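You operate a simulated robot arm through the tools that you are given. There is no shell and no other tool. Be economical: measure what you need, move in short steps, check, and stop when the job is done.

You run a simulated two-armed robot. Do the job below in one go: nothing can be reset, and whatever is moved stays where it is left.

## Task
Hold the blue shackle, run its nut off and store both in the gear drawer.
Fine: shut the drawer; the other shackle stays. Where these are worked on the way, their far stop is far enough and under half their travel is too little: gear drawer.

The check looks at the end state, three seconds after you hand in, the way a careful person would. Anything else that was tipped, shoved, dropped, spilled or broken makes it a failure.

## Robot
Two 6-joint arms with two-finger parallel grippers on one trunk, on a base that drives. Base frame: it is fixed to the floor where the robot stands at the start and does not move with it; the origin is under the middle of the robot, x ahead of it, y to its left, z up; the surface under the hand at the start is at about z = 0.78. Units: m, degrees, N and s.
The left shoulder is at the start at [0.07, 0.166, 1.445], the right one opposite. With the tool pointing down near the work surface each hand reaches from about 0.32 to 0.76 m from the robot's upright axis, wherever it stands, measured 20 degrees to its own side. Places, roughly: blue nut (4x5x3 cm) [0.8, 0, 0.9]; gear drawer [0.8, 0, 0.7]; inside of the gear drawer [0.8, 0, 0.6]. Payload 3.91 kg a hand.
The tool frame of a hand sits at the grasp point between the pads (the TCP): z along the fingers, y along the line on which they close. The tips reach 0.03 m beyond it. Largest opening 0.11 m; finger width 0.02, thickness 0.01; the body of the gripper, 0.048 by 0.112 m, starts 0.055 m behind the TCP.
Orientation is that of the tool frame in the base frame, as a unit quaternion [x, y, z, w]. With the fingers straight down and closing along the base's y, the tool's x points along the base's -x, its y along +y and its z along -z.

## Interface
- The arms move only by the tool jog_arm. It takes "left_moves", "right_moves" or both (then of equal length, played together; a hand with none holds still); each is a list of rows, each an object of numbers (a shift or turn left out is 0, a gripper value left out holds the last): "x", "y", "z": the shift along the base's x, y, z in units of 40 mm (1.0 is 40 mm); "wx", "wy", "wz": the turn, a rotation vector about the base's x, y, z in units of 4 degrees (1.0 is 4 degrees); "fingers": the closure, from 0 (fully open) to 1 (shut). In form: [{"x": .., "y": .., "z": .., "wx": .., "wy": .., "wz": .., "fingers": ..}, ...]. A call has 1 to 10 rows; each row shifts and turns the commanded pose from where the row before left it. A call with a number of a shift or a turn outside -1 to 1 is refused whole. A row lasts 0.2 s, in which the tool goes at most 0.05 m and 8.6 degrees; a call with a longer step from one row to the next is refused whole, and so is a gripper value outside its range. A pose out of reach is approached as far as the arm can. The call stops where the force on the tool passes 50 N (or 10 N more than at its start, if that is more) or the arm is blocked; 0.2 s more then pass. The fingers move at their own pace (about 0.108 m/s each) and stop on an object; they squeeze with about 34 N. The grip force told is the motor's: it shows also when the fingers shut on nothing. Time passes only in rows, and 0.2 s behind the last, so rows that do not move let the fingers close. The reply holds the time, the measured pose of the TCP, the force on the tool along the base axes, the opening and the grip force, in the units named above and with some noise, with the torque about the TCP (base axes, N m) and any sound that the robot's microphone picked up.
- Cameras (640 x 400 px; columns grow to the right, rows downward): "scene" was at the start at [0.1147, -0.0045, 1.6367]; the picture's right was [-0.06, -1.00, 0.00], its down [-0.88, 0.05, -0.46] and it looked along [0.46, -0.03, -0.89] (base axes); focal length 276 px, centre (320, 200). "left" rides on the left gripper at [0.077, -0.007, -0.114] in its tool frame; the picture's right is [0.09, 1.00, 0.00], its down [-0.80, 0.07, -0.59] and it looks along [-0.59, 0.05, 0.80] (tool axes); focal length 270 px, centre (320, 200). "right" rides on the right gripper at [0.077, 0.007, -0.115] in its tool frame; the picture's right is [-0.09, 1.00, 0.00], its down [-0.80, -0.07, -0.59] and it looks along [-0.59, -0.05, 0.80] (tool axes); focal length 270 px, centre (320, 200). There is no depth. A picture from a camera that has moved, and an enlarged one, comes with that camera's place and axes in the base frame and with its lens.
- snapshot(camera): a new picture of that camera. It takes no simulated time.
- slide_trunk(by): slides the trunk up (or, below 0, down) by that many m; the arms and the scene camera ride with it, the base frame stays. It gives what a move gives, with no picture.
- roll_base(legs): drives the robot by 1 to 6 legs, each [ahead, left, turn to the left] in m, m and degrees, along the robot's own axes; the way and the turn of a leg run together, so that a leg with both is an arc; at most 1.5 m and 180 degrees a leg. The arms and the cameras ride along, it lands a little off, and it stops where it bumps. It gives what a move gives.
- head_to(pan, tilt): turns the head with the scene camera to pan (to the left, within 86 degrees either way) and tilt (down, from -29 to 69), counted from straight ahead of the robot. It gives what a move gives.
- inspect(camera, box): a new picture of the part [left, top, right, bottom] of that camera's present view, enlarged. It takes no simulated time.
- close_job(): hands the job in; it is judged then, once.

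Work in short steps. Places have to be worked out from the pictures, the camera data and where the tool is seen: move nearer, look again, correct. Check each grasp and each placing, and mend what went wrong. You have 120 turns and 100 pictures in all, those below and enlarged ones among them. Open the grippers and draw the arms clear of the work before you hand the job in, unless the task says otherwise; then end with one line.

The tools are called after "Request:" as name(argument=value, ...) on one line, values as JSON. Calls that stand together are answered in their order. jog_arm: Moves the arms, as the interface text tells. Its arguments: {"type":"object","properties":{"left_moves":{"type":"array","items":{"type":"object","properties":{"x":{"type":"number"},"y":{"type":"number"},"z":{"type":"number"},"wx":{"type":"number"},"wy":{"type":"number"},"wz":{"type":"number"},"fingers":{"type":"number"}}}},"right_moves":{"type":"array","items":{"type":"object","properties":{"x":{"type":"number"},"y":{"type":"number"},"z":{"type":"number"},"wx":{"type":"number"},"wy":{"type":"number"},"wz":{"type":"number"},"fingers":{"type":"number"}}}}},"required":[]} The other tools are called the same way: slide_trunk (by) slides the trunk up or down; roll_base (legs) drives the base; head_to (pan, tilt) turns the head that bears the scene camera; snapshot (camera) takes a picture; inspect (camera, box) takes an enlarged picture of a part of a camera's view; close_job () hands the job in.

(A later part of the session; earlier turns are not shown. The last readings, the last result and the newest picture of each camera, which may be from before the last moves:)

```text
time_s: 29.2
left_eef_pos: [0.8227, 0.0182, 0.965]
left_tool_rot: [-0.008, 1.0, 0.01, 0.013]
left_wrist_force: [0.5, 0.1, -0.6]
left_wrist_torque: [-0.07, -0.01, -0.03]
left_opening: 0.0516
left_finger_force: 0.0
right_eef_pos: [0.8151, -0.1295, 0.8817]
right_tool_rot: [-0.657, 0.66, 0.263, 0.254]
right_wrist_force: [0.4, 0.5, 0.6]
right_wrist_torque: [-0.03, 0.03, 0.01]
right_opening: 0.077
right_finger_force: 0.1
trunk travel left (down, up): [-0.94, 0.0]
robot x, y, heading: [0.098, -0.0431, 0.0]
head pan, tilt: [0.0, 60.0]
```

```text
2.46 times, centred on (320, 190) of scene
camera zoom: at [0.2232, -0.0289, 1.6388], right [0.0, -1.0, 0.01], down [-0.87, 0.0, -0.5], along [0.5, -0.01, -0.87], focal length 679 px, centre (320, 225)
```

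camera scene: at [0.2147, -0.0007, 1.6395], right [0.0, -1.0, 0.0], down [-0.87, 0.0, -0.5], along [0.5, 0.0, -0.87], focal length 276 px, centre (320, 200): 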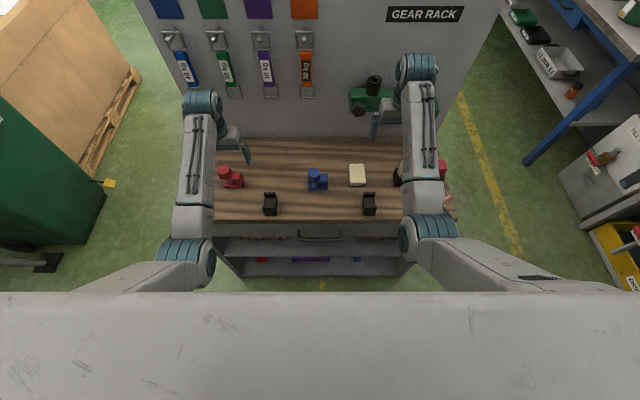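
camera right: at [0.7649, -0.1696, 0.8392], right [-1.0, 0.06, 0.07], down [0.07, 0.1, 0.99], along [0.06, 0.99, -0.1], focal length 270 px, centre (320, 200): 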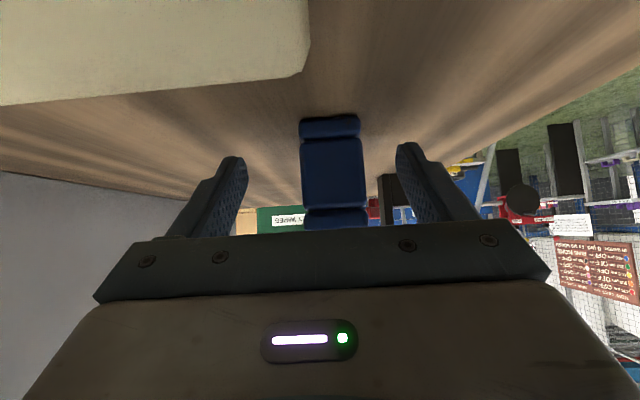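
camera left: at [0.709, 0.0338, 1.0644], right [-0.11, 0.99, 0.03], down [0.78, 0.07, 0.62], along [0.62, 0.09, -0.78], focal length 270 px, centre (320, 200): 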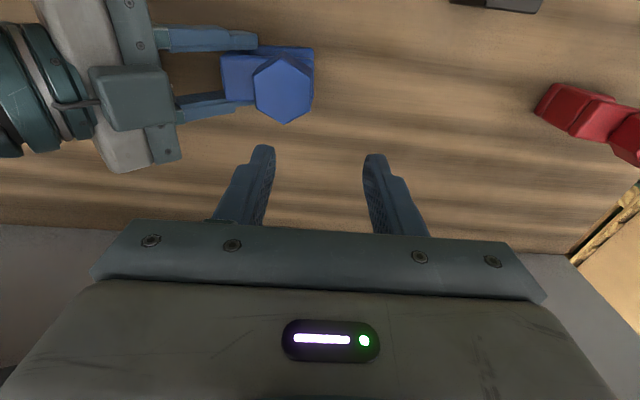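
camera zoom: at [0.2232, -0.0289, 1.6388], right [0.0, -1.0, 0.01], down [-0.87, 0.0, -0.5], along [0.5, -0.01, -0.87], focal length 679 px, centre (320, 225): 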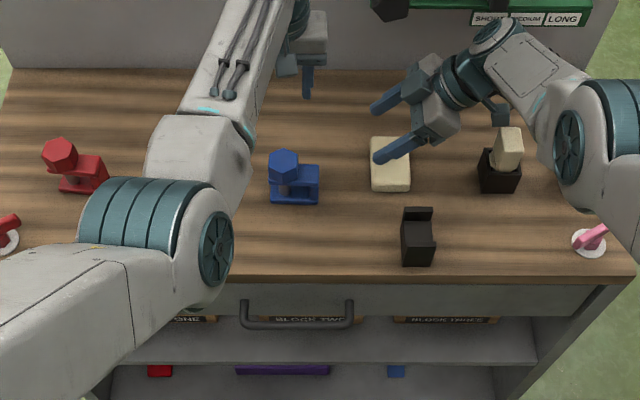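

Behaviour suggests both arms are too folded (inner limits), so standing further back should help. I back up 6 cm and test the right arm's tracking.

Request:
roll_base(legs=[[-0.06, 0, 0]])

Request:
jog_arm(right_moves=[{"z": 0.2}, {}])

Request:
jog_arm(right_moves=[{"z": 0.5}, {}])

```text
time_s: 30.1
left_eef_pos: [0.7684, 0.0104, 0.9624]
left_tool_rot: [-0.009, 1.0, 0.015, 0.011]
left_wrist_force: [0.2, 0.2, -0.7]
left_wrist_torque: [0.0, 0.03, -0.02]
left_opening: 0.0516
left_finger_force: 0.1
right_eef_pos: [0.7589, -0.1365, 0.8771]
right_tool_rot: [-0.656, 0.658, 0.267, 0.255]
right_wrist_force: [0.3, 0.1, -2.0]
right_wrist_torque: [0.0, 0.03, 0.07]
right_opening: 0.077
right_finger_force: 0.1
trunk travel left (down, up): [-0.94, 0.0]
robot x, y, heading: [0.0416, -0.0402, -0.1]
head pan, tilt: [0.0, 60.0]
```

```text
time_s: 30.7
left_eef_pos: [0.7638, 0.0099, 0.965]
left_tool_rot: [-0.008, 1.0, 0.013, 0.013]
left_wrist_force: [-0.5, 0.1, -0.3]
left_wrist_torque: [0.0, 0.01, 0.02]
left_opening: 0.0516
left_finger_force: 0.0
right_eef_pos: [0.7603, -0.1352, 0.8878]
right_tool_rot: [-0.656, 0.658, 0.267, 0.255]
right_wrist_force: [0.8, 0.0, -1.3]
right_wrist_torque: [0.01, 0.02, 0.03]
right_opening: 0.0771
right_finger_force: 0.2
right hand out of reach, approached as far as the arm can: row 1
trunk travel left (down, up): [-0.94, 0.0]
robot x, y, heading: [0.0376, -0.0401, -0.1]
head pan, tilt: [0.0, 60.0]
```

```text
time_s: 31.3
left_eef_pos: [0.7613, 0.0115, 0.9664]
left_tool_rot: [-0.008, 1.0, 0.013, 0.014]
left_wrist_force: [0.6, 0.7, -0.7]
left_wrist_torque: [-0.05, 0.02, -0.01]
left_opening: 0.0516
left_finger_force: 0.1
right_eef_pos: [0.7672, -0.1346, 0.9033]
right_tool_rot: [-0.657, 0.658, 0.265, 0.255]
right_wrist_force: [1.3, -0.3, -0.5]
right_wrist_torque: [0.02, 0.0, 0.0]
right_opening: 0.0769
right_finger_force: 0.0
right hand out of reach, approached as far as the arm can: row 1
trunk travel left (down, up): [-0.94, 0.0]
robot x, y, heading: [0.0394, -0.039, -0.0]
head pan, tilt: [0.0, 60.0]
```

Test outward motion in x.

Request:
jog_arm(right_moves=[{"x": 0.5}, {}])

Request:
jog_arm(right_moves=[{"wx": -0.7}, {}])

```text
time_s: 31.9
left_eef_pos: [0.7614, 0.0102, 0.9671]
left_tool_rot: [-0.009, 1.0, 0.013, 0.015]
left_wrist_force: [0.3, 0.3, -0.3]
left_wrist_torque: [0.01, 0.0, -0.03]
left_opening: 0.0514
left_finger_force: 0.1
right_eef_pos: [0.7694, -0.1363, 0.9075]
right_tool_rot: [-0.657, 0.658, 0.264, 0.256]
right_wrist_force: [0.1, 0.2, -0.1]
right_wrist_torque: [0.02, 0.02, 0.01]
right_opening: 0.0766
right_finger_force: 0.0
right hand out of reach, approached as far as the arm can: row 1
trunk travel left (down, up): [-0.94, 0.0]
robot x, y, heading: [0.0429, -0.0402, 0.1]
head pan, tilt: [0.0, 60.0]
```

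```text
time_s: 32.5
left_eef_pos: [0.7623, 0.0123, 0.9685]
left_tool_rot: [-0.009, 1.0, 0.013, 0.015]
left_wrist_force: [-0.1, 0.1, 0.6]
left_wrist_torque: [-0.01, 0.0, -0.04]
left_opening: 0.0518
left_finger_force: 0.0
right_eef_pos: [0.7726, -0.1348, 0.9062]
right_tool_rot: [-0.663, 0.664, 0.249, 0.239]
right_wrist_force: [-0.1, 0.1, -0.1]
right_wrist_torque: [0.01, -0.01, -0.02]
right_opening: 0.0773
right_finger_force: 0.1
trunk travel left (down, up): [-0.94, 0.0]
robot x, y, heading: [0.0415, -0.0384, 0.1]
head pan, tilt: [0.0, 60.0]
```

So the wrist tilt limit is about 42°; I'll use 40° with the hand pulled back. Fresh look at where the shackle is.

Request:
jog_arm(right_moves=[{"wx": -0.2, "y": 0.3}, {"x": -0.15, "y": 0.4}, {}], left_moves=[{"y": 0.6, "x": -0.2, "wx": -0.4, "wz": -0.3}, {"y": 0.6, "wy": 0.4}, {}])

Request:
inspect(camera="left", box=[0, 0, 320, 200])

Request:
inspect(camera="right", box=[200, 40, 440, 240])

```text
time_s: 33.3
left_eef_pos: [0.7537, 0.0578, 0.967]
left_tool_rot: [0.001, 1.0, -0.002, 0.0]
left_wrist_force: [-1.0, 0.0, -0.1]
left_wrist_torque: [0.02, 0.02, 0.04]
left_opening: 0.0518
left_finger_force: 0.1
right_eef_pos: [0.7684, -0.1083, 0.9025]
right_tool_rot: [-0.665, 0.665, 0.245, 0.235]
right_wrist_force: [0.6, 0.3, 0.8]
right_wrist_torque: [-0.03, -0.03, 0.0]
right_opening: 0.0769
right_finger_force: 0.1
right hand out of reach, approached as far as the arm can: row 2
trunk travel left (down, up): [-0.94, 0.0]
robot x, y, heading: [0.0412, -0.0428, 0.2]
head pan, tilt: [0.0, 60.0]
```

```text
2.00 times, centred on (160, 100) of left
camera zoom: at [0.6759, 0.0514, 1.0825], right [-0.09, 1.0, 0.0], down [0.8, 0.07, 0.59], along [0.59, 0.05, -0.8], focal length 541 px, centre (640, 400)
```

zoom: 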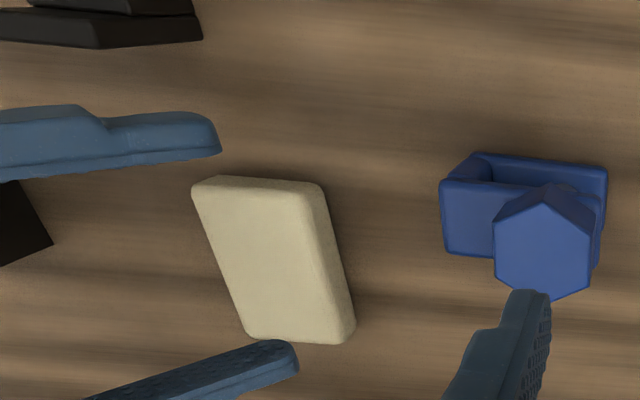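

```text
2.00 times, centred on (320, 140) of right
camera zoom: at [0.7633, -0.2412, 0.9427], right [-1.0, 0.06, 0.07], down [0.08, 0.24, 0.97], along [0.05, 0.97, -0.24], focal length 541 px, centre (320, 320)
```

zoom: 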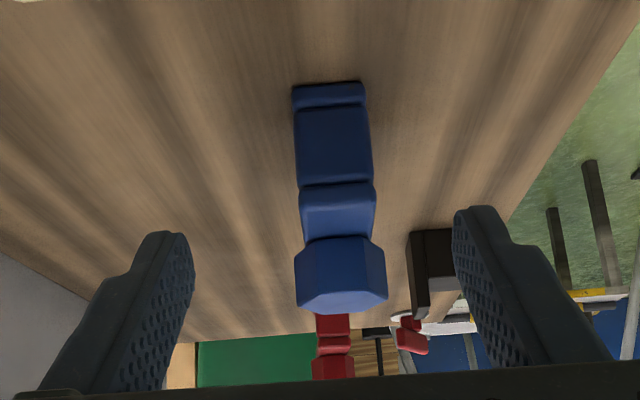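

Left tracks now. Shackle: nut ≈[0.762, 0.018], bow face y≈-0.027, no yaw. I bring the right hand in at 40°, slightly pulled back and low.

Request:
jog_arm(right_moves=[{"x": -0.12, "y": 0.48, "z": -0.55}, {"y": 0.48, "z": -0.55}, {"y": 0.48, "z": -0.55}, {"y": 0.44, "z": -0.53}, {}])

Request:
snapshot(camera="right")

Request:
snapshot(camera="left")

```text
time_s: 34.5
left_eef_pos: [0.7529, 0.0584, 0.9681]
left_tool_rot: [0.001, 1.0, -0.001, 0.001]
left_wrist_force: [-0.4, 0.9, -0.5]
left_wrist_torque: [-0.01, -0.04, -0.01]
left_opening: 0.0517
left_finger_force: 0.1
right_eef_pos: [0.7212, -0.0567, 0.841]
right_tool_rot: [-0.665, 0.666, 0.244, 0.235]
right_wrist_force: [0.1, 0.0, -0.1]
right_wrist_torque: [0.01, -0.01, -0.01]
right_opening: 0.077
right_finger_force: 0.0
right hand out of reach, approached as far as the arm can: row 1, 2, 3, 4
trunk travel left (down, up): [-0.94, 0.0]
robot x, y, heading: [0.041, -0.0371, 0.4]
head pan, tilt: [0.0, 60.0]
```

```text
63 pictures are left
camera right: at [0.7146, -0.1888, 0.8807], right [-1.0, 0.07, 0.07], down [0.08, 0.24, 0.97], along [0.05, 0.97, -0.24], focal length 270 px, centre (320, 200)
```

right: 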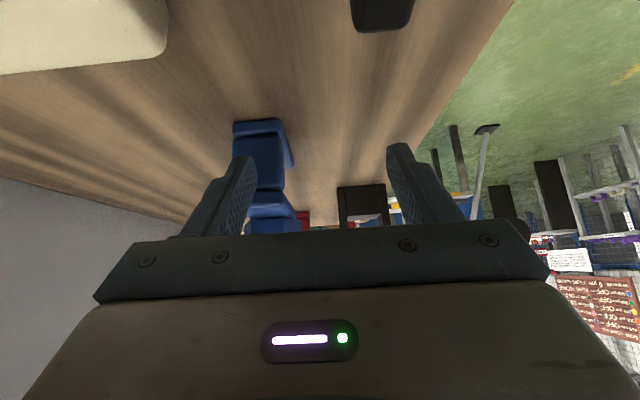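

```text
62 pictures are left
camera left: at [0.6752, 0.0522, 1.0829], right [-0.09, 1.0, 0.0], down [0.8, 0.07, 0.6], along [0.59, 0.05, -0.8], focal length 270 px, centre (320, 200)
```

left: 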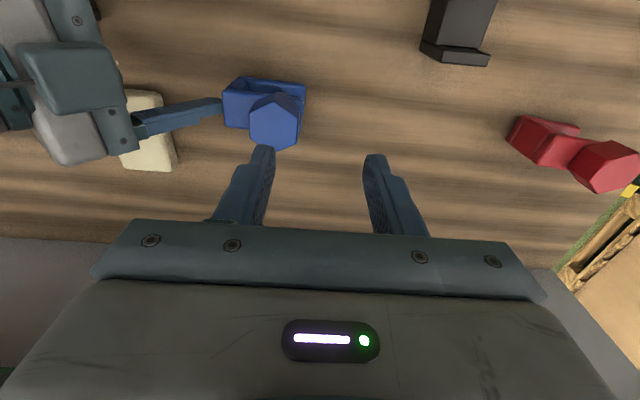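

Now the right is at its outer limit by 4 cm in x. Lowering the trunk 10 cm should lengthen its reach; first I raise and clear both hands.

Request:
jog_arm(right_moves=[{"y": -0.6, "z": 0.7}, {"y": -0.6, "z": 0.7}, {"y": -0.4, "z": 0.8}, {"z": 0.8}, {}], left_moves=[{"z": 0.7}, {"z": 0.7, "y": 0.6}, {"z": 0.6, "y": 0.6}, {}, {}])

Request:
slide_trunk(by=-0.1)

```text
time_s: 35.7
left_eef_pos: [0.7521, 0.1066, 1.0487]
left_tool_rot: [0.001, 1.0, -0.002, 0.001]
left_wrist_force: [0.4, 0.2, 0.3]
left_wrist_torque: [0.05, 0.02, 0.0]
left_opening: 0.0518
left_finger_force: 0.0
right_eef_pos: [0.7805, -0.1156, 0.9235]
right_tool_rot: [-0.665, 0.666, 0.244, 0.235]
right_wrist_force: [0.2, -0.4, -0.5]
right_wrist_torque: [0.03, 0.01, -0.01]
right_opening: 0.077
right_finger_force: 0.0
right hand out of reach, approached as far as the arm can: row 1, 2, 3, 4
trunk travel left (down, up): [-0.94, 0.0]
robot x, y, heading: [0.0384, -0.0411, 0.4]
head pan, tilt: [0.0, 60.0]
```

```text
time_s: 37.1
left_eef_pos: [0.7517, 0.1078, 0.9488]
left_tool_rot: [0.001, 1.0, -0.001, 0.002]
left_wrist_force: [-0.2, 0.6, 0.0]
left_wrist_torque: [0.04, 0.01, -0.05]
left_opening: 0.0519
left_finger_force: 0.0
right_eef_pos: [0.7807, -0.1145, 0.8252]
right_tool_rot: [0.665, -0.665, -0.243, -0.237]
right_wrist_force: [0.7, 3.7, 12.5]
right_wrist_torque: [0.12, -0.56, 0.13]
right_opening: 0.0772
right_finger_force: 0.1
trunk travel left (down, up): [-0.84, 0.1]
robot x, y, heading: [0.0407, -0.0377, 0.1]
head pan, tilt: [0.0, 60.0]
```

The right hand got pushed onto something (12 N) — I raise it at once and look.

Request:
jog_arm(right_moves=[{"z": 0.6}, {"z": 0.6}, {}])

Request:
snapshot(camera="scene")

Request:
snapshot(camera="right")

```text
time_s: 37.9
left_eef_pos: [0.7521, 0.1061, 0.9477]
left_tool_rot: [0.001, 1.0, 0.0, 0.001]
left_wrist_force: [-0.2, 0.1, 1.0]
left_wrist_torque: [0.01, 0.02, -0.02]
left_opening: 0.0518
left_finger_force: 0.1
right_eef_pos: [0.8008, -0.1151, 0.8603]
right_tool_rot: [-0.665, 0.665, 0.245, 0.235]
right_wrist_force: [0.4, -0.4, -0.5]
right_wrist_torque: [-0.01, 0.0, -0.04]
right_opening: 0.077
right_finger_force: 0.0
right hand out of reach, approached as far as the arm can: row 1, 2
trunk travel left (down, up): [-0.84, 0.1]
robot x, y, heading: [0.0425, -0.0405, 0.1]
head pan, tilt: [0.0, 60.0]
```

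```text
61 pictures are left
camera scene: at [0.1585, -0.0402, 1.5393], right [0.0, -1.0, 0.0], down [-0.87, 0.0, -0.5], along [0.5, 0.0, -0.87], focal length 276 px, centre (320, 200)
```

scene: 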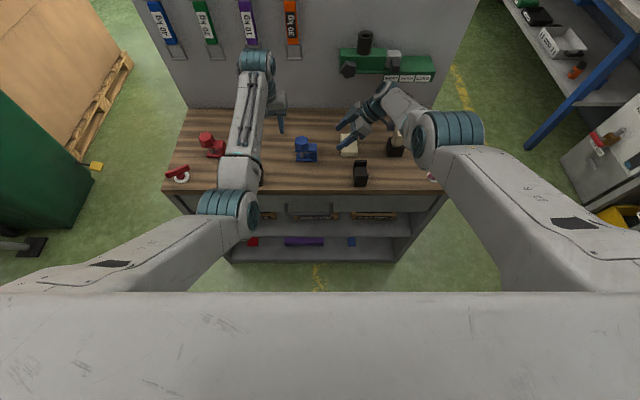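

```text
60 pictures are left
camera right: at [0.7945, -0.2465, 0.9006], right [-1.0, 0.06, 0.07], down [0.08, 0.24, 0.97], along [0.05, 0.97, -0.24], focal length 270 px, centre (320, 200)
```

right: 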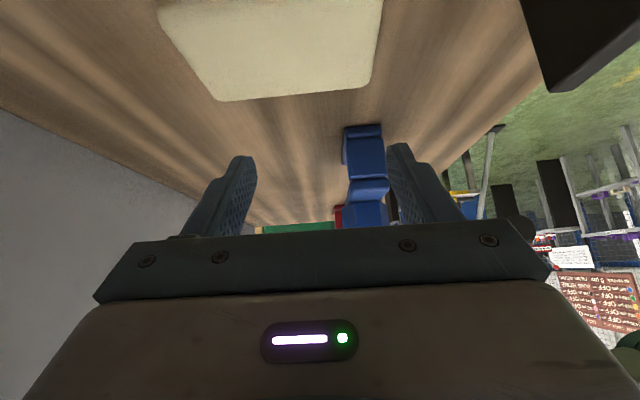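

Readings suggest the right arm sits on a saturated joint at this stance. The earlier stance (x≈0.10, trunk up, 40°) tracked well, so I return to it: trunk up first, pull the right hand back.

Request:
slide_trunk(by=0.1)

Request:
jog_arm(right_moves=[{"x": -0.7, "wx": -1}, {"x": -0.7, "wx": -1}, {"x": -0.7, "wx": -1}, {}])

```text
time_s: 39.2
left_eef_pos: [0.7522, 0.1083, 1.0478]
left_tool_rot: [0.001, 1.0, -0.001, 0.001]
left_wrist_force: [-0.8, 0.4, -0.1]
left_wrist_torque: [0.02, -0.01, 0.01]
left_opening: 0.0518
left_finger_force: 0.0
right_eef_pos: [0.7999, -0.1137, 0.9615]
right_tool_rot: [-0.665, 0.666, 0.245, 0.235]
right_wrist_force: [0.3, 0.4, 0.4]
right_wrist_torque: [-0.02, -0.02, 0.0]
right_opening: 0.0769
right_finger_force: 0.1
trunk travel left (down, up): [-0.94, 0.0]
robot x, y, heading: [0.0406, -0.0389, 0.0]
head pan, tilt: [0.0, 60.0]
```

```text
time_s: 40.2
left_eef_pos: [0.7531, 0.1074, 1.0475]
left_tool_rot: [0.0, 1.0, -0.001, 0.001]
left_wrist_force: [-0.3, 0.4, -0.1]
left_wrist_torque: [0.03, 0.02, -0.01]
left_opening: 0.0514
left_finger_force: 0.0
right_eef_pos: [0.7882, -0.1056, 0.9243]
right_tool_rot: [-0.686, 0.687, 0.174, 0.163]
right_wrist_force: [-1.1, -0.2, 0.3]
right_wrist_torque: [0.02, 0.01, 0.0]
right_opening: 0.0769
right_finger_force: 0.0
right hand out of reach, approached as far as the arm can: row 1, 2, 3
trunk travel left (down, up): [-0.94, 0.0]
robot x, y, heading: [0.0405, -0.0404, 0.1]
head pan, tilt: [0.0, 60.0]
```

It seems the right elbow is stuck near straight (constant shoulder distance ~0.855). I pull it well inward/upward toward the shoulder to unstick it.

Request:
jog_arm(right_moves=[{"x": -0.7, "z": 0.5, "wx": -1}, {"x": -0.7, "z": 0.5, "wx": -1}, {"x": -0.7, "z": 0.5, "wx": -1}, {"x": -0.7, "z": 0.5, "wx": -0.8}, {"x": -0.7, "z": 0.4}, {}])

Request:
snapshot(camera="scene")

```text
time_s: 41.6
left_eef_pos: [0.7526, 0.1065, 1.0475]
left_tool_rot: [0.001, 1.0, -0.001, 0.001]
left_wrist_force: [0.3, -0.7, 0.3]
left_wrist_torque: [0.0, 0.0, 0.01]
left_opening: 0.0521
left_finger_force: 0.0
right_eef_pos: [0.7979, -0.0787, 0.9513]
right_tool_rot: [-0.702, 0.704, 0.08, 0.072]
right_wrist_force: [-0.6, 0.2, -0.6]
right_wrist_torque: [0.01, 0.02, -0.01]
right_opening: 0.0771
right_finger_force: 0.1
right hand out of reach, approached as far as the arm can: row 1, 2, 3, 4, 5
trunk travel left (down, up): [-0.94, 0.0]
robot x, y, heading: [0.0387, -0.0367, -0.0]
head pan, tilt: [0.0, 60.0]
```

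```text
59 pictures are left
camera scene: at [0.1584, -0.0402, 1.6393], right [0.0, -1.0, 0.0], down [-0.87, 0.0, -0.5], along [0.5, 0.0, -0.87], focal length 276 px, centre (320, 200)
```

scene: 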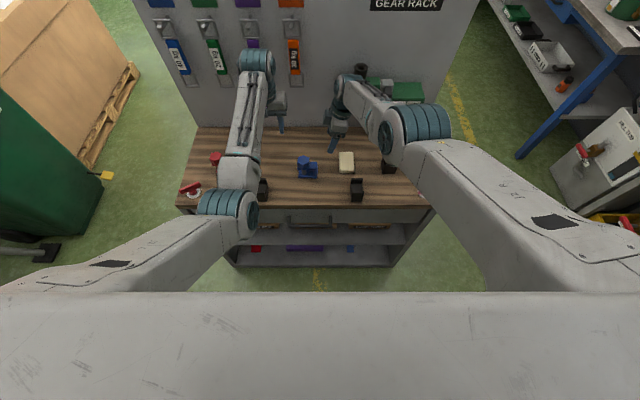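

The right arm has drifted onto a bad branch. I undo the tilt and the yaw to bring it back to its starting posture.

Request:
jog_arm(right_moves=[{"wx": -1, "y": -0.5}, {"wx": -1, "y": -0.5}, {"wx": -1, "y": -0.5}, {"wz": -1}, {"wz": -1}, {"wz": -1}, {"wz": -1}, {"wz": -1}, {"wz": -1}, {"wz": -1}])

Request:
jog_arm(right_moves=[{"wz": -1}, {"wz": -1}, {"wz": -1}, {"wz": -1}, {"wz": -1}, {"wz": -1}, {"wz": -1}, {"wz": -1}, {"wz": -1}, {"wz": -1}])

```text
time_s: 43.8
left_eef_pos: [0.7521, 0.1077, 1.0473]
left_tool_rot: [0.001, 1.0, 0.0, 0.001]
left_wrist_force: [0.5, 0.2, 0.8]
left_wrist_torque: [-0.01, 0.06, -0.03]
left_opening: 0.0518
left_finger_force: 0.1
right_eef_pos: [0.804, -0.1358, 0.949]
right_tool_rot: [-0.512, 0.859, 0.008, -0.001]
right_wrist_force: [0.8, 1.3, -1.0]
right_wrist_torque: [-0.02, 0.03, 0.0]
right_opening: 0.0771
right_finger_force: 0.1
right hand out of reach, approached as far as the arm can: row 2
trunk travel left (down, up): [-0.94, 0.0]
robot x, y, heading: [0.043, -0.0363, 0.1]
head pan, tilt: [0.0, 60.0]
```

```text
time_s: 46.0
left_eef_pos: [0.7521, 0.108, 1.049]
left_tool_rot: [0.001, 1.0, -0.001, 0.001]
left_wrist_force: [-0.5, -0.4, -0.8]
left_wrist_torque: [-0.01, -0.03, -0.03]
left_opening: 0.0517
left_finger_force: 0.0
right_eef_pos: [0.8048, -0.1372, 0.9491]
right_tool_rot: [-0.186, 0.982, 0.006, 0.002]
right_wrist_force: [-0.9, -1.1, 0.4]
right_wrist_torque: [0.0, 0.0, -0.01]
right_opening: 0.0771
right_finger_force: 0.1
right hand out of reach, approached as far as the arm can: row 4
trunk travel left (down, up): [-0.94, 0.0]
robot x, y, heading: [0.0432, -0.0358, -0.1]
head pan, tilt: [0.0, 60.0]
```

Test whether it tracks inward now.

Request:
jog_arm(right_moves=[{"x": -0.7, "z": 0.3, "wz": -1}, {"x": -0.7, "z": 0.3, "wz": -1}, {"x": -0.7, "z": 0.3, "wz": -1}, {"y": -0.5, "wz": -1}, {"y": -0.5, "wz": -1}, {}])

```text
time_s: 47.4
left_eef_pos: [0.7527, 0.1085, 1.0487]
left_tool_rot: [0.001, 1.0, -0.002, 0.001]
left_wrist_force: [-0.5, -0.2, -0.6]
left_wrist_torque: [-0.04, 0.0, -0.03]
left_opening: 0.0516
left_finger_force: 0.0
right_eef_pos: [0.8084, -0.1581, 0.9466]
right_tool_rot: [-0.015, 1.0, 0.006, 0.002]
right_wrist_force: [-0.2, 0.0, 0.4]
right_wrist_torque: [-0.01, -0.01, 0.0]
right_opening: 0.077
right_finger_force: 0.1
right hand out of reach, approached as far as the arm can: row 1, 2, 3, 4, 5
trunk travel left (down, up): [-0.94, 0.0]
robot x, y, heading: [0.039, -0.0385, 0.4]
head pan, tilt: [0.0, 60.0]
```

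The right elbow is straight; I try a radial push outward first, then pull in, to let the elbow choose the right bend. The hand is high over the bench (x 0.81), free of objects.

Request:
jog_arm(right_moves=[{"x": 0.5, "z": -0.2}, {"x": 0.5, "z": -0.2}, {}, {"x": -0.6, "z": 0.3}, {"x": -0.9, "z": 0.5}, {"x": -0.9, "z": 0.5}, {"x": -0.9, "z": 0.5}, {"x": -0.9}])

Request:
snapshot(camera="scene")

```text
time_s: 49.2
left_eef_pos: [0.7531, 0.107, 1.0476]
left_tool_rot: [0.001, 1.0, -0.001, 0.002]
left_wrist_force: [-0.7, 0.2, 1.1]
left_wrist_torque: [0.01, -0.02, -0.05]
left_opening: 0.0517
left_finger_force: 0.1
right_eef_pos: [0.8039, -0.1345, 0.9454]
right_tool_rot: [-0.015, 1.0, 0.006, 0.003]
right_wrist_force: [-0.4, 0.2, 0.9]
right_wrist_torque: [0.02, 0.0, -0.01]
right_opening: 0.0772
right_finger_force: 0.1
right hand out of reach, approached as far as the arm can: row 1, 2, 4, 5, 6, 7, 8
trunk travel left (down, up): [-0.94, 0.0]
robot x, y, heading: [0.0478, -0.0417, 0.0]
head pan, tilt: [0.0, 60.0]
```

```text
58 pictures are left
camera scene: at [0.1584, -0.0395, 1.6394], right [0.0, -1.0, 0.0], down [-0.87, 0.0, -0.5], along [0.5, 0.0, -0.87], focal length 276 px, centre (320, 200)
```

scene: 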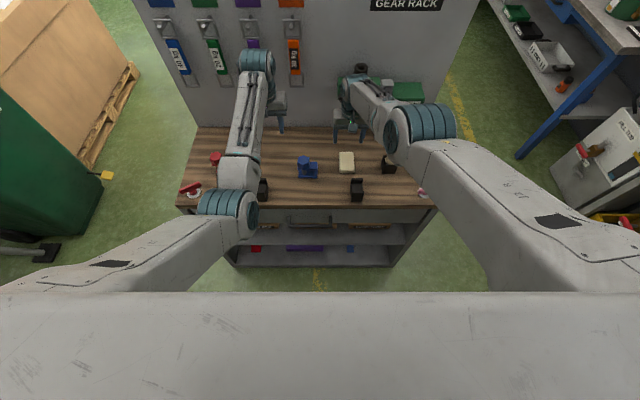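

I try a tangential motion downward (which flexes the elbow), then pull radially inward.

Request:
jog_arm(right_moves=[{"x": -0.5, "z": -0.8}, {"x": -0.7, "z": -0.6}, {"x": -0.9, "z": 0.1}, {"x": -0.9, "z": 0.4}, {"x": -0.9, "z": 0.4}, {}])

```text
time_s: 50.6
left_eef_pos: [0.7522, 0.1069, 1.0488]
left_tool_rot: [0.001, 1.0, -0.001, 0.001]
left_wrist_force: [0.1, 0.1, 0.3]
left_wrist_torque: [0.01, 0.02, -0.02]
left_opening: 0.0518
left_finger_force: 0.0
right_eef_pos: [0.7584, -0.1111, 0.8689]
right_tool_rot: [-0.015, 1.0, 0.007, 0.004]
right_wrist_force: [0.0, -0.7, 0.1]
right_wrist_torque: [0.0, 0.01, -0.01]
right_opening: 0.0773
right_finger_force: 0.1
right hand out of reach, approached as far as the arm can: row 1, 2, 3, 4, 5
trunk travel left (down, up): [-0.94, 0.0]
robot x, y, heading: [0.0409, -0.0395, -0.0]
head pan, tilt: [0.0, 60.0]
```

Still straight. The elbow axis is tilted, so a sweep toward +y (with rising) should flex it; then pull inward.

Request:
jog_arm(right_moves=[{"x": 0.3, "z": 0.8}, {"x": 0.3, "z": 0.8}, {"y": 0.9}, {"y": 0.9}, {"x": -0.9, "z": 0.4, "y": 0.3}, {"x": -0.9, "z": 0.4}, {"x": -0.9, "z": 0.4}, {}])

```text
time_s: 52.6
left_eef_pos: [0.7515, 0.1086, 1.0482]
left_tool_rot: [0.0, 1.0, -0.002, 0.001]
left_wrist_force: [0.0, -0.1, -1.1]
left_wrist_torque: [-0.01, -0.02, 0.01]
left_opening: 0.0517
left_finger_force: 0.0
right_eef_pos: [0.7029, -0.1155, 0.9877]
right_tool_rot: [0.01, 0.999, -0.035, 0.023]
right_wrist_force: [0.4, -0.9, -0.2]
right_wrist_torque: [-0.02, 0.02, -0.04]
right_opening: 0.0769
right_finger_force: 0.0
right hand out of reach, approached as far as the arm can: row 1, 2, 3, 4, 7
trunk travel left (down, up): [-0.94, 0.0]
robot x, y, heading: [0.0387, -0.0415, 0.1]
head pan, tilt: [0.0, 60.0]
stopped in row 8 (right hand): the arm was blocked; the commanded pose is now the measured one
```

Unstuck — the elbow bends again. I move the right hand to its own side to a comfortable pose and check tracking.

Request:
jog_arm(right_moves=[{"y": -0.8, "z": 0.3, "wx": 0.5}, {"y": -0.8, "z": 0.3, "wx": 0.5}, {"y": -0.5, "z": 0.2}, {}])

Request:
snapshot(camera="scene")

```text
time_s: 53.6
left_eef_pos: [0.7526, 0.1082, 1.0475]
left_tool_rot: [0.001, 1.0, -0.002, 0.0]
left_wrist_force: [0.7, -0.9, -0.7]
left_wrist_torque: [0.01, 0.01, -0.01]
left_opening: 0.0517
left_finger_force: 0.1
right_eef_pos: [0.7015, -0.1962, 1.0165]
right_tool_rot: [0.01, 1.0, 0.002, 0.021]
right_wrist_force: [-0.6, -0.6, 0.7]
right_wrist_torque: [0.0, 0.01, 0.0]
right_opening: 0.0769
right_finger_force: 0.1
trunk travel left (down, up): [-0.94, 0.0]
robot x, y, heading: [0.0438, -0.0368, 0.1]
head pan, tilt: [0.0, 60.0]
```

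```text
57 pictures are left
camera scene: at [0.1584, -0.0393, 1.6393], right [0.0, -1.0, 0.0], down [-0.87, 0.0, -0.5], along [0.5, 0.0, -0.87], focal length 276 px, centre (320, 200)
```

scene: 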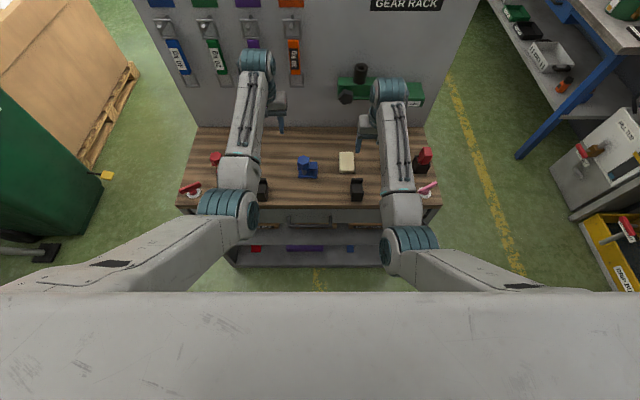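

All restored, nothing disturbed. I choose a stance with margin for both arms: base ≈(0.07, -0.05), trunk down 8 cm.

Request:
roll_base(legs=[[0.03, -0.012, 0]])

Request:
slide_trunk(by=-0.08)

Request:
jog_arm(right_moves=[{"wz": 1, "z": 0.5}, {"wz": 1, "z": 0.4}, {"wz": 1}, {"wz": 1}, {"wz": 1}, {"wz": 1}, {"wz": 1}, {"wz": 1}, {"wz": 1}, {"wz": 1}])

Request:
jog_arm(right_moves=[{"wz": 1}, {"wz": 1}, {"wz": 1}, {"wz": 1}, {"wz": 1}, {"wz": 1}, {"wz": 1}, {"wz": 1}, {"wz": 1}, {"wz": 1}])

```text
time_s: 54.5
left_eef_pos: [0.7764, 0.0972, 1.0511]
left_tool_rot: [0.001, 1.0, -0.003, 0.004]
left_wrist_force: [-0.5, -0.2, -0.2]
left_wrist_torque: [-0.06, -0.07, 0.05]
left_opening: 0.0516
left_finger_force: 0.1
right_eef_pos: [0.7235, -0.2057, 1.0226]
right_tool_rot: [0.009, 1.0, 0.003, 0.025]
right_wrist_force: [-1.5, 0.2, 0.9]
right_wrist_torque: [0.0, -0.02, 0.01]
right_opening: 0.077
right_finger_force: 0.0
trunk travel left (down, up): [-0.94, 0.0]
robot x, y, heading: [0.0655, -0.0527, 0.2]
head pan, tilt: [0.0, 60.0]
```

```text
time_s: 55.6
left_eef_pos: [0.7817, 0.0948, 0.9678]
left_tool_rot: [0.002, 1.0, 0.0, 0.0]
left_wrist_force: [0.6, -0.5, 0.8]
left_wrist_torque: [0.04, 0.01, -0.01]
left_opening: 0.0517
left_finger_force: 0.0
right_eef_pos: [0.7305, -0.2082, 0.9387]
right_tool_rot: [0.009, 1.0, 0.002, 0.022]
right_wrist_force: [0.2, 0.4, -0.4]
right_wrist_torque: [-0.02, -0.02, 0.01]
right_opening: 0.0769
right_finger_force: 0.1
trunk travel left (down, up): [-0.86, 0.08]
robot x, y, heading: [0.0716, -0.0488, 0.3]
head pan, tilt: [0.0, 60.0]
```

```text
time_s: 57.8
left_eef_pos: [0.782, 0.0945, 0.9693]
left_tool_rot: [0.001, 1.0, -0.001, 0.001]
left_wrist_force: [-0.6, 0.7, -1.0]
left_wrist_torque: [-0.01, 0.01, -0.04]
left_opening: 0.0519
left_finger_force: 0.0
right_eef_pos: [0.7304, -0.2083, 0.9717]
right_tool_rot: [-0.334, 0.942, 0.011, 0.02]
right_wrist_force: [-0.3, -0.2, 1.1]
right_wrist_torque: [0.01, 0.0, 0.01]
right_opening: 0.0769
right_finger_force: 0.1
trunk travel left (down, up): [-0.86, 0.08]
robot x, y, heading: [0.0728, -0.0543, 0.3]
head pan, tilt: [0.0, 60.0]
```

```text
time_s: 60.0
left_eef_pos: [0.782, 0.0951, 0.9669]
left_tool_rot: [0.0, 1.0, -0.001, 0.001]
left_wrist_force: [0.6, -0.5, -0.7]
left_wrist_torque: [0.02, 0.01, -0.03]
left_opening: 0.0516
left_finger_force: 0.1
right_eef_pos: [0.7309, -0.2079, 0.9737]
right_tool_rot: [-0.636, 0.771, 0.016, 0.014]
right_wrist_force: [0.6, -0.1, 0.0]
right_wrist_torque: [0.01, -0.01, 0.0]
right_opening: 0.0769
right_finger_force: 0.0
trunk travel left (down, up): [-0.86, 0.08]
robot x, y, heading: [0.0703, -0.0509, 0.1]
head pan, tilt: [0.0, 60.0]
```

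Tracks well. I finish the yaw, fix a small residual pitch, and start tilting.

Request:
jog_arm(right_moves=[{"wz": 1}, {"wz": 1}, {"wz": 0.75, "wy": 0.6}, {"wx": 1}, {"wx": 1}, {"wx": 1}, {"wx": 1}, {"wx": 1}, {"wx": 1}, {"wx": 1}])

Request:
jog_arm(right_moves=[{"wx": 1, "y": 0.5, "x": 0.4}, {"wx": 1, "y": 0.5, "x": 0.4, "z": -0.2}, {"wx": 1, "y": 0.5, "z": -0.5}, {"wx": 0.5, "y": 0.5, "z": -0.5}, {}])

Request:
inspect(camera="right", box=[200, 40, 440, 240])

```text
time_s: 62.2
left_eef_pos: [0.7823, 0.095, 0.9681]
left_tool_rot: [0.001, 1.0, -0.001, 0.001]
left_wrist_force: [-0.3, -0.2, 0.3]
left_wrist_torque: [0.02, -0.02, -0.02]
left_opening: 0.0515
left_finger_force: 0.0
right_eef_pos: [0.73, -0.2077, 0.9726]
right_tool_rot: [0.686, -0.679, -0.202, -0.168]
right_wrist_force: [0.1, -0.5, -0.3]
right_wrist_torque: [0.02, 0.02, 0.0]
right_opening: 0.0768
right_finger_force: 0.1
trunk travel left (down, up): [-0.86, 0.08]
robot x, y, heading: [0.0697, -0.0511, -0.2]
head pan, tilt: [0.0, 60.0]
```

```text
time_s: 63.4
left_eef_pos: [0.7822, 0.0943, 0.9672]
left_tool_rot: [0.001, 1.0, -0.001, 0.001]
left_wrist_force: [1.1, -0.3, -0.1]
left_wrist_torque: [0.0, -0.02, -0.01]
left_opening: 0.0517
left_finger_force: 0.1
right_eef_pos: [0.7636, -0.128, 0.9257]
right_tool_rot: [0.66, -0.649, -0.284, -0.251]
right_wrist_force: [0.4, 0.7, -0.6]
right_wrist_torque: [0.0, 0.01, 0.0]
right_opening: 0.0768
right_finger_force: 0.1
trunk travel left (down, up): [-0.86, 0.08]
robot x, y, heading: [0.0675, -0.0501, -0.2]
head pan, tilt: [0.0, 60.0]
```

```text
2.00 times, centred on (320, 140) of right
camera zoom: at [0.7612, -0.2632, 0.9538], right [-0.99, 0.03, 0.1], down [0.1, 0.16, 0.98], along [0.02, 0.99, -0.16], focal length 541 px, centre (320, 320)
```

zoom: 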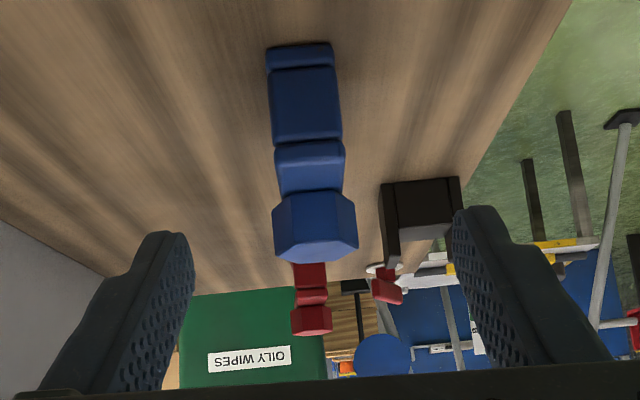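

Tracking is good at 44.5° tilt; shackle x=0.7627, bow face y≈-0.025. I trim the small angle errors and go in along the axis.

Request:
jog_arm(right_moves=[{"wz": -0.47, "wy": -0.5, "z": -0.3}, {"y": 0.6, "z": -0.6}, {"y": 0.6, "z": -0.6}, {"y": 0.6, "z": -0.6}, {"y": 0.58, "z": -0.6}, {}])

Request:
inspect(camera="right", box=[160, 40, 480, 240])

```text
time_s: 64.8
left_eef_pos: [0.7813, 0.0957, 0.9681]
left_tool_rot: [0.001, 1.0, 0.0, 0.001]
left_wrist_force: [-0.2, -0.3, 0.2]
left_wrist_torque: [0.0, 0.01, -0.03]
left_opening: 0.0517
left_finger_force: 0.0
right_eef_pos: [0.7626, -0.0331, 0.8173]
right_tool_rot: [-0.653, 0.656, 0.267, 0.268]
right_wrist_force: [0.3, -0.6, 0.3]
right_wrist_torque: [0.0, 0.01, -0.01]
right_opening: 0.0772
right_finger_force: 0.1
trunk travel left (down, up): [-0.86, 0.08]
robot x, y, heading: [0.0697, -0.0543, -0.2]
head pan, tilt: [0.0, 60.0]
```

```text
2.00 times, centred on (320, 140) of right
camera zoom: at [0.7558, -0.1678, 0.8463], right [-1.0, 0.06, 0.06], down [0.07, 0.16, 0.99], along [0.05, 0.99, -0.16], focal length 541 px, centre (320, 320)
```

zoom: 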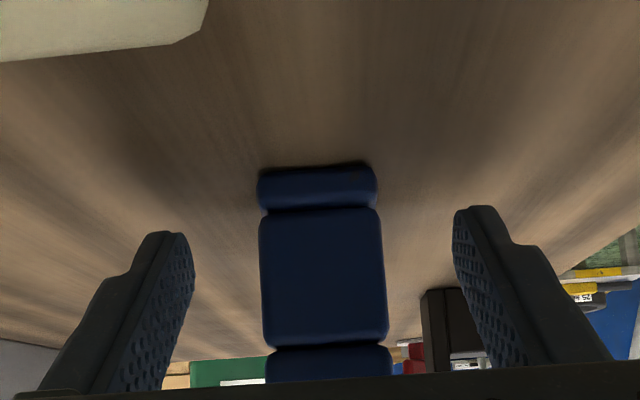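

Perfectly centred; close.

Request:
jog_arm(right_moves=[{"fingers": 0.6}, {"fingers": 1}, {}, {}, {}])

Request:
jog_arm(left_moves=[{"x": -0.25, "y": -0.6, "fingers": 0.53}, {"x": -0.25, "y": -0.65}, {"y": -0.65}, {}])

Request:
snapshot(camera="left")

```text
time_s: 66.0
left_eef_pos: [0.7822, 0.0952, 0.9676]
left_tool_rot: [0.001, 1.0, -0.001, 0.001]
left_wrist_force: [-0.5, 0.4, -0.4]
left_wrist_torque: [-0.01, 0.01, -0.01]
left_opening: 0.0516
left_finger_force: 0.0
right_eef_pos: [0.7629, -0.0329, 0.8176]
right_tool_rot: [-0.654, 0.656, 0.267, 0.266]
right_wrist_force: [1.0, 0.6, -0.3]
right_wrist_torque: [0.1, -0.07, -0.05]
right_opening: 0.0336
right_finger_force: 33.7
trunk travel left (down, up): [-0.86, 0.08]
robot x, y, heading: [0.07, -0.0483, -0.1]
head pan, tilt: [0.0, 60.0]
```

```text
time_s: 67.0
left_eef_pos: [0.7609, 0.02, 0.9679]
left_tool_rot: [0.001, 1.0, -0.001, 0.001]
left_wrist_force: [-0.1, 0.7, 0.3]
left_wrist_torque: [-0.02, -0.04, -0.03]
left_opening: 0.0519
left_finger_force: 0.1
right_eef_pos: [0.7627, -0.0332, 0.8171]
right_tool_rot: [-0.654, 0.655, 0.268, 0.267]
right_wrist_force: [-0.9, -1.0, 0.3]
right_wrist_torque: [0.07, -0.01, -0.03]
right_opening: 0.0336
right_finger_force: 33.7
trunk travel left (down, up): [-0.86, 0.08]
robot x, y, heading: [0.0696, -0.052, 0.1]
head pan, tilt: [0.0, 60.0]
```

```text
54 pictures are left
camera left: at [0.6833, 0.0141, 1.0824], right [-0.09, 1.0, 0.0], down [0.8, 0.07, 0.6], along [0.59, 0.05, -0.8], focal length 270 px, centre (320, 200)
```

left: 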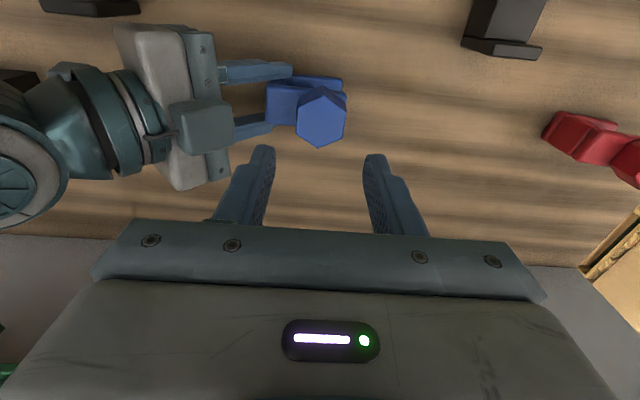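

Left hand is right over the nut ([0.761, 0.020]). I descend so tips stop just above the shackle plate, then close on the flats.

Request:
jog_arm(left_moves=[{"z": -0.8}, {"z": -0.7}, {"z": -0.5}, {"z": -0.25}, {}])

Request:
inspect(camera="scene", box=[240, 120, 400, 220])

Request:
inspect(camera="left", box=[200, 50, 440, 200])

```text
time_s: 68.2
left_eef_pos: [0.7601, 0.0187, 0.8775]
left_tool_rot: [0.0, 1.0, -0.001, 0.001]
left_wrist_force: [-0.6, 0.6, 0.2]
left_wrist_torque: [0.0, 0.01, -0.01]
left_opening: 0.0518
left_finger_force: 0.0
right_eef_pos: [0.7633, -0.0333, 0.8175]
right_tool_rot: [-0.654, 0.656, 0.267, 0.266]
right_wrist_force: [-0.6, -0.8, -0.9]
right_wrist_torque: [0.08, -0.03, 0.06]
right_opening: 0.0339
right_finger_force: 33.9
trunk travel left (down, up): [-0.86, 0.08]
robot x, y, heading: [0.0706, -0.0479, 0.1]
head pan, tilt: [0.0, 60.0]
```

```text
4.00 times, centred on (320, 170) of scene
camera zoom: at [0.1879, -0.052, 1.5593], right [0.0, -1.0, 0.0], down [-0.87, 0.0, -0.5], along [0.5, 0.0, -0.87], focal length 1103 px, centre (320, 320)
```

zoom: 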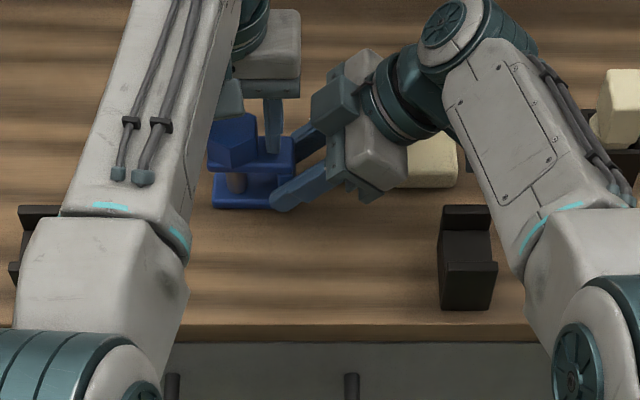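

```text
2.67 times, centred on (320, 125) of left
camera zoom: at [0.6837, 0.0129, 0.992], right [-0.09, 1.0, 0.0], down [0.8, 0.07, 0.6], along [0.59, 0.05, -0.8], focal length 721 px, centre (320, 400)
```

zoom: 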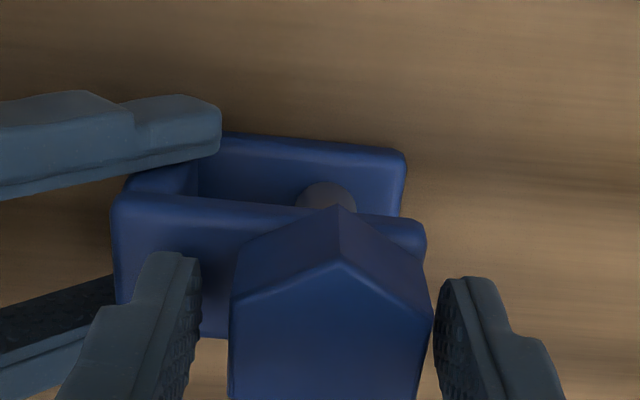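

Clear of everything. Nut is ~3 mm to +y of centre; I nudge and close.

Request:
jog_arm(left_moves=[{"y": 0.07}, {"fingers": 0.8}, {"fingers": 1}, {}, {}])

Request:
jog_arm(left_moves=[{"wz": 1}, {"wz": 1}, {"wz": 1}, {"wz": 1}, {"wz": 1}])

Request:
inspect(camera="left", box=[200, 50, 440, 200])

```text
time_s: 69.4
left_eef_pos: [0.7608, 0.0211, 0.8773]
left_tool_rot: [0.001, 1.0, -0.002, 0.001]
left_wrist_force: [0.8, -8.1, 0.8]
left_wrist_torque: [-0.1, 0.0, -0.01]
left_opening: 0.0389
left_finger_force: 34.0
right_eef_pos: [0.7617, -0.0331, 0.8185]
right_tool_rot: [-0.654, 0.655, 0.268, 0.266]
right_wrist_force: [0.2, 8.1, 0.4]
right_wrist_torque: [-0.43, -0.02, -0.03]
right_opening: 0.0339
right_finger_force: 33.6
trunk travel left (down, up): [-0.86, 0.08]
robot x, y, heading: [0.0699, -0.0516, 0.1]
head pan, tilt: [0.0, 60.0]
```

```text
time_s: 70.6
left_eef_pos: [0.7614, 0.0212, 0.878]
left_tool_rot: [-0.173, 0.985, -0.001, 0.0]
left_wrist_force: [-3.0, -18.4, 0.5]
left_wrist_torque: [-0.45, 0.22, -0.04]
left_opening: 0.0392
left_finger_force: 34.2
right_eef_pos: [0.7631, -0.0321, 0.8179]
right_tool_rot: [-0.654, 0.655, 0.268, 0.267]
right_wrist_force: [3.4, 18.0, 0.0]
right_wrist_torque: [-0.67, 0.0, -0.17]
right_opening: 0.0339
right_finger_force: 34.3
trunk travel left (down, up): [-0.86, 0.08]
robot x, y, heading: [0.0704, -0.0519, 0.1]
head pan, tilt: [0.0, 60.0]
```

```text
2.67 times, centred on (320, 125) of left
camera zoom: at [0.6912, -0.0108, 0.9925], right [-0.42, 0.91, 0.0], down [0.73, 0.34, 0.59], along [0.54, 0.25, -0.8], focal length 721 px, centre (320, 400)
```

zoom: 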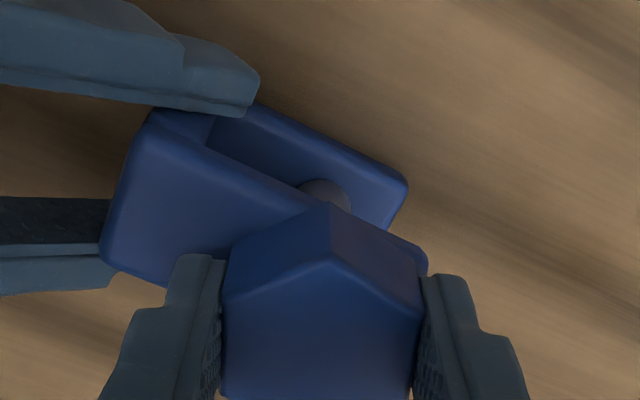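

The nut turns freely (+20°, little torque), but there's an 18 N side load; I recentre the hand slightly and keep turning counter-clockwise.

Request:
jog_arm(left_moves=[{"y": -0.06, "wz": 1}, {"wz": 1}, {"wz": 1}, {"wz": 1}, {"wz": 1}, {"wz": 1}, {"wz": 1}, {"wz": 1}, {"wz": 1}, {"wz": 1}])

Request:
jog_arm(left_moves=[{"wz": 1}, {"wz": 1}, {"wz": 1}, {"wz": 1}, {"wz": 1}, {"wz": 1}, {"wz": 1}, {"wz": 1}, {"wz": 1}, {"wz": 1}])

Request:
inspect(camera="scene", box=[240, 120, 400, 220])

```text
time_s: 72.8
left_eef_pos: [0.762, 0.0198, 0.8782]
left_tool_rot: [-0.5, 0.866, 0.0, 0.001]
left_wrist_force: [1.8, -13.1, 1.0]
left_wrist_torque: [-0.26, 0.07, -0.02]
left_opening: 0.0388
left_finger_force: 33.9
right_eef_pos: [0.7624, -0.0334, 0.8176]
right_tool_rot: [-0.653, 0.655, 0.268, 0.267]
right_wrist_force: [-1.4, 11.0, 3.1]
right_wrist_torque: [-0.21, -0.4, -0.03]
right_opening: 0.0338
right_finger_force: 34.0
trunk travel left (down, up): [-0.86, 0.08]
robot x, y, heading: [0.0689, -0.0547, 0.1]
head pan, tilt: [0.0, 60.0]
```

```text
time_s: 75.0
left_eef_pos: [0.7617, 0.0203, 0.8781]
left_tool_rot: [0.766, -0.642, 0.0, -0.001]
left_wrist_force: [11.5, -9.7, -0.1]
left_wrist_torque: [-0.33, -0.24, 0.01]
left_opening: 0.0392
left_finger_force: 34.1
right_eef_pos: [0.7623, -0.0322, 0.8181]
right_tool_rot: [-0.653, 0.656, 0.268, 0.267]
right_wrist_force: [-8.1, 11.0, 6.3]
right_wrist_torque: [0.28, -0.48, 0.34]
right_opening: 0.0337
right_finger_force: 33.3
trunk travel left (down, up): [-0.86, 0.08]
robot x, y, heading: [0.0722, -0.0518, 0.1]
head pan, tilt: [0.0, 60.0]
```

```text
4.00 times, centred on (320, 170) of scene
camera zoom: at [0.1874, -0.052, 1.5594], right [0.0, -1.0, 0.0], down [-0.87, 0.0, -0.5], along [0.5, 0.0, -0.87], focal length 1103 px, centre (320, 320)
```

zoom: 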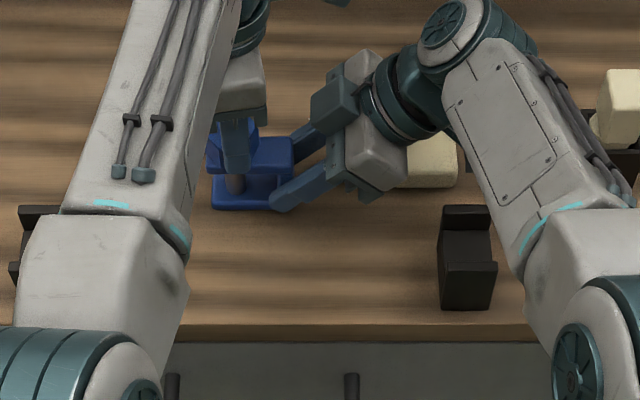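

100° turned. Look at the nut's rise.

Request:
inspect(camera="left", box=[200, 50, 440, 200])

Request:
jog_arm(left_moves=[{"x": 0.03, "y": -0.04, "wz": 1}, {"wz": 1}, {"wz": 1}, {"wz": 1}, {"wz": 1}, {"wz": 1}, {"wz": 1}, {"wz": 1}, {"wz": 1}, {"wz": 1}])

Request:
inspect(camera="left", box=[200, 50, 440, 200])

```text
2.67 times, centred on (320, 125) of left
camera zoom: at [0.7813, -0.0551, 0.9933], right [-0.97, -0.26, 0.0], down [-0.21, 0.78, 0.6], along [-0.15, 0.58, -0.8], focal length 721 px, centre (320, 400)
```

zoom: 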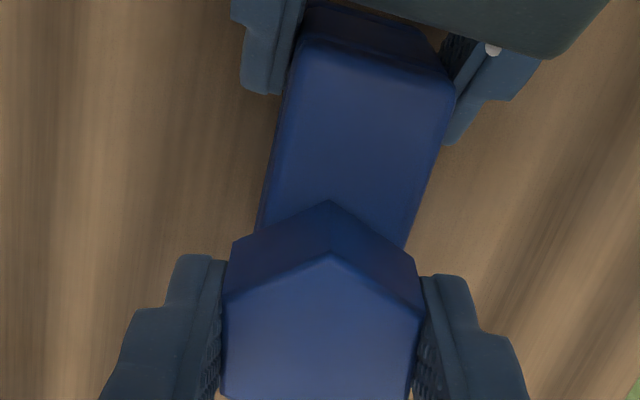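

```text
time_s: 77.2
left_eef_pos: [0.7631, 0.0195, 0.878]
left_tool_rot: [0.94, -0.342, 0.0, -0.002]
left_wrist_force: [7.1, 13.4, 5.3]
left_wrist_torque: [0.33, 0.13, -0.04]
left_opening: 0.0392
left_finger_force: 33.9
right_eef_pos: [0.7627, -0.0342, 0.8171]
right_tool_rot: [-0.654, 0.656, 0.266, 0.266]
right_wrist_force: [-6.4, -10.3, 1.4]
right_wrist_torque: [0.9, -0.35, 0.26]
right_opening: 0.0337
right_finger_force: 33.8
trunk travel left (down, up): [-0.86, 0.08]
robot x, y, heading: [0.0727, -0.056, 0.1]
head pan, tilt: [0.0, 60.0]
```

```text
2.67 times, centred on (320, 125) of left
camera zoom: at [0.826, -0.0253, 0.9932], right [-0.57, -0.82, 0.0], down [-0.66, 0.46, 0.6], along [-0.49, 0.34, -0.8], focal length 721 px, centre (320, 400)
```

zoom: 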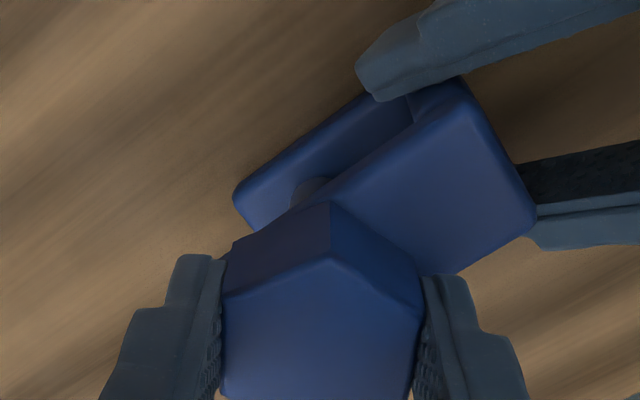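

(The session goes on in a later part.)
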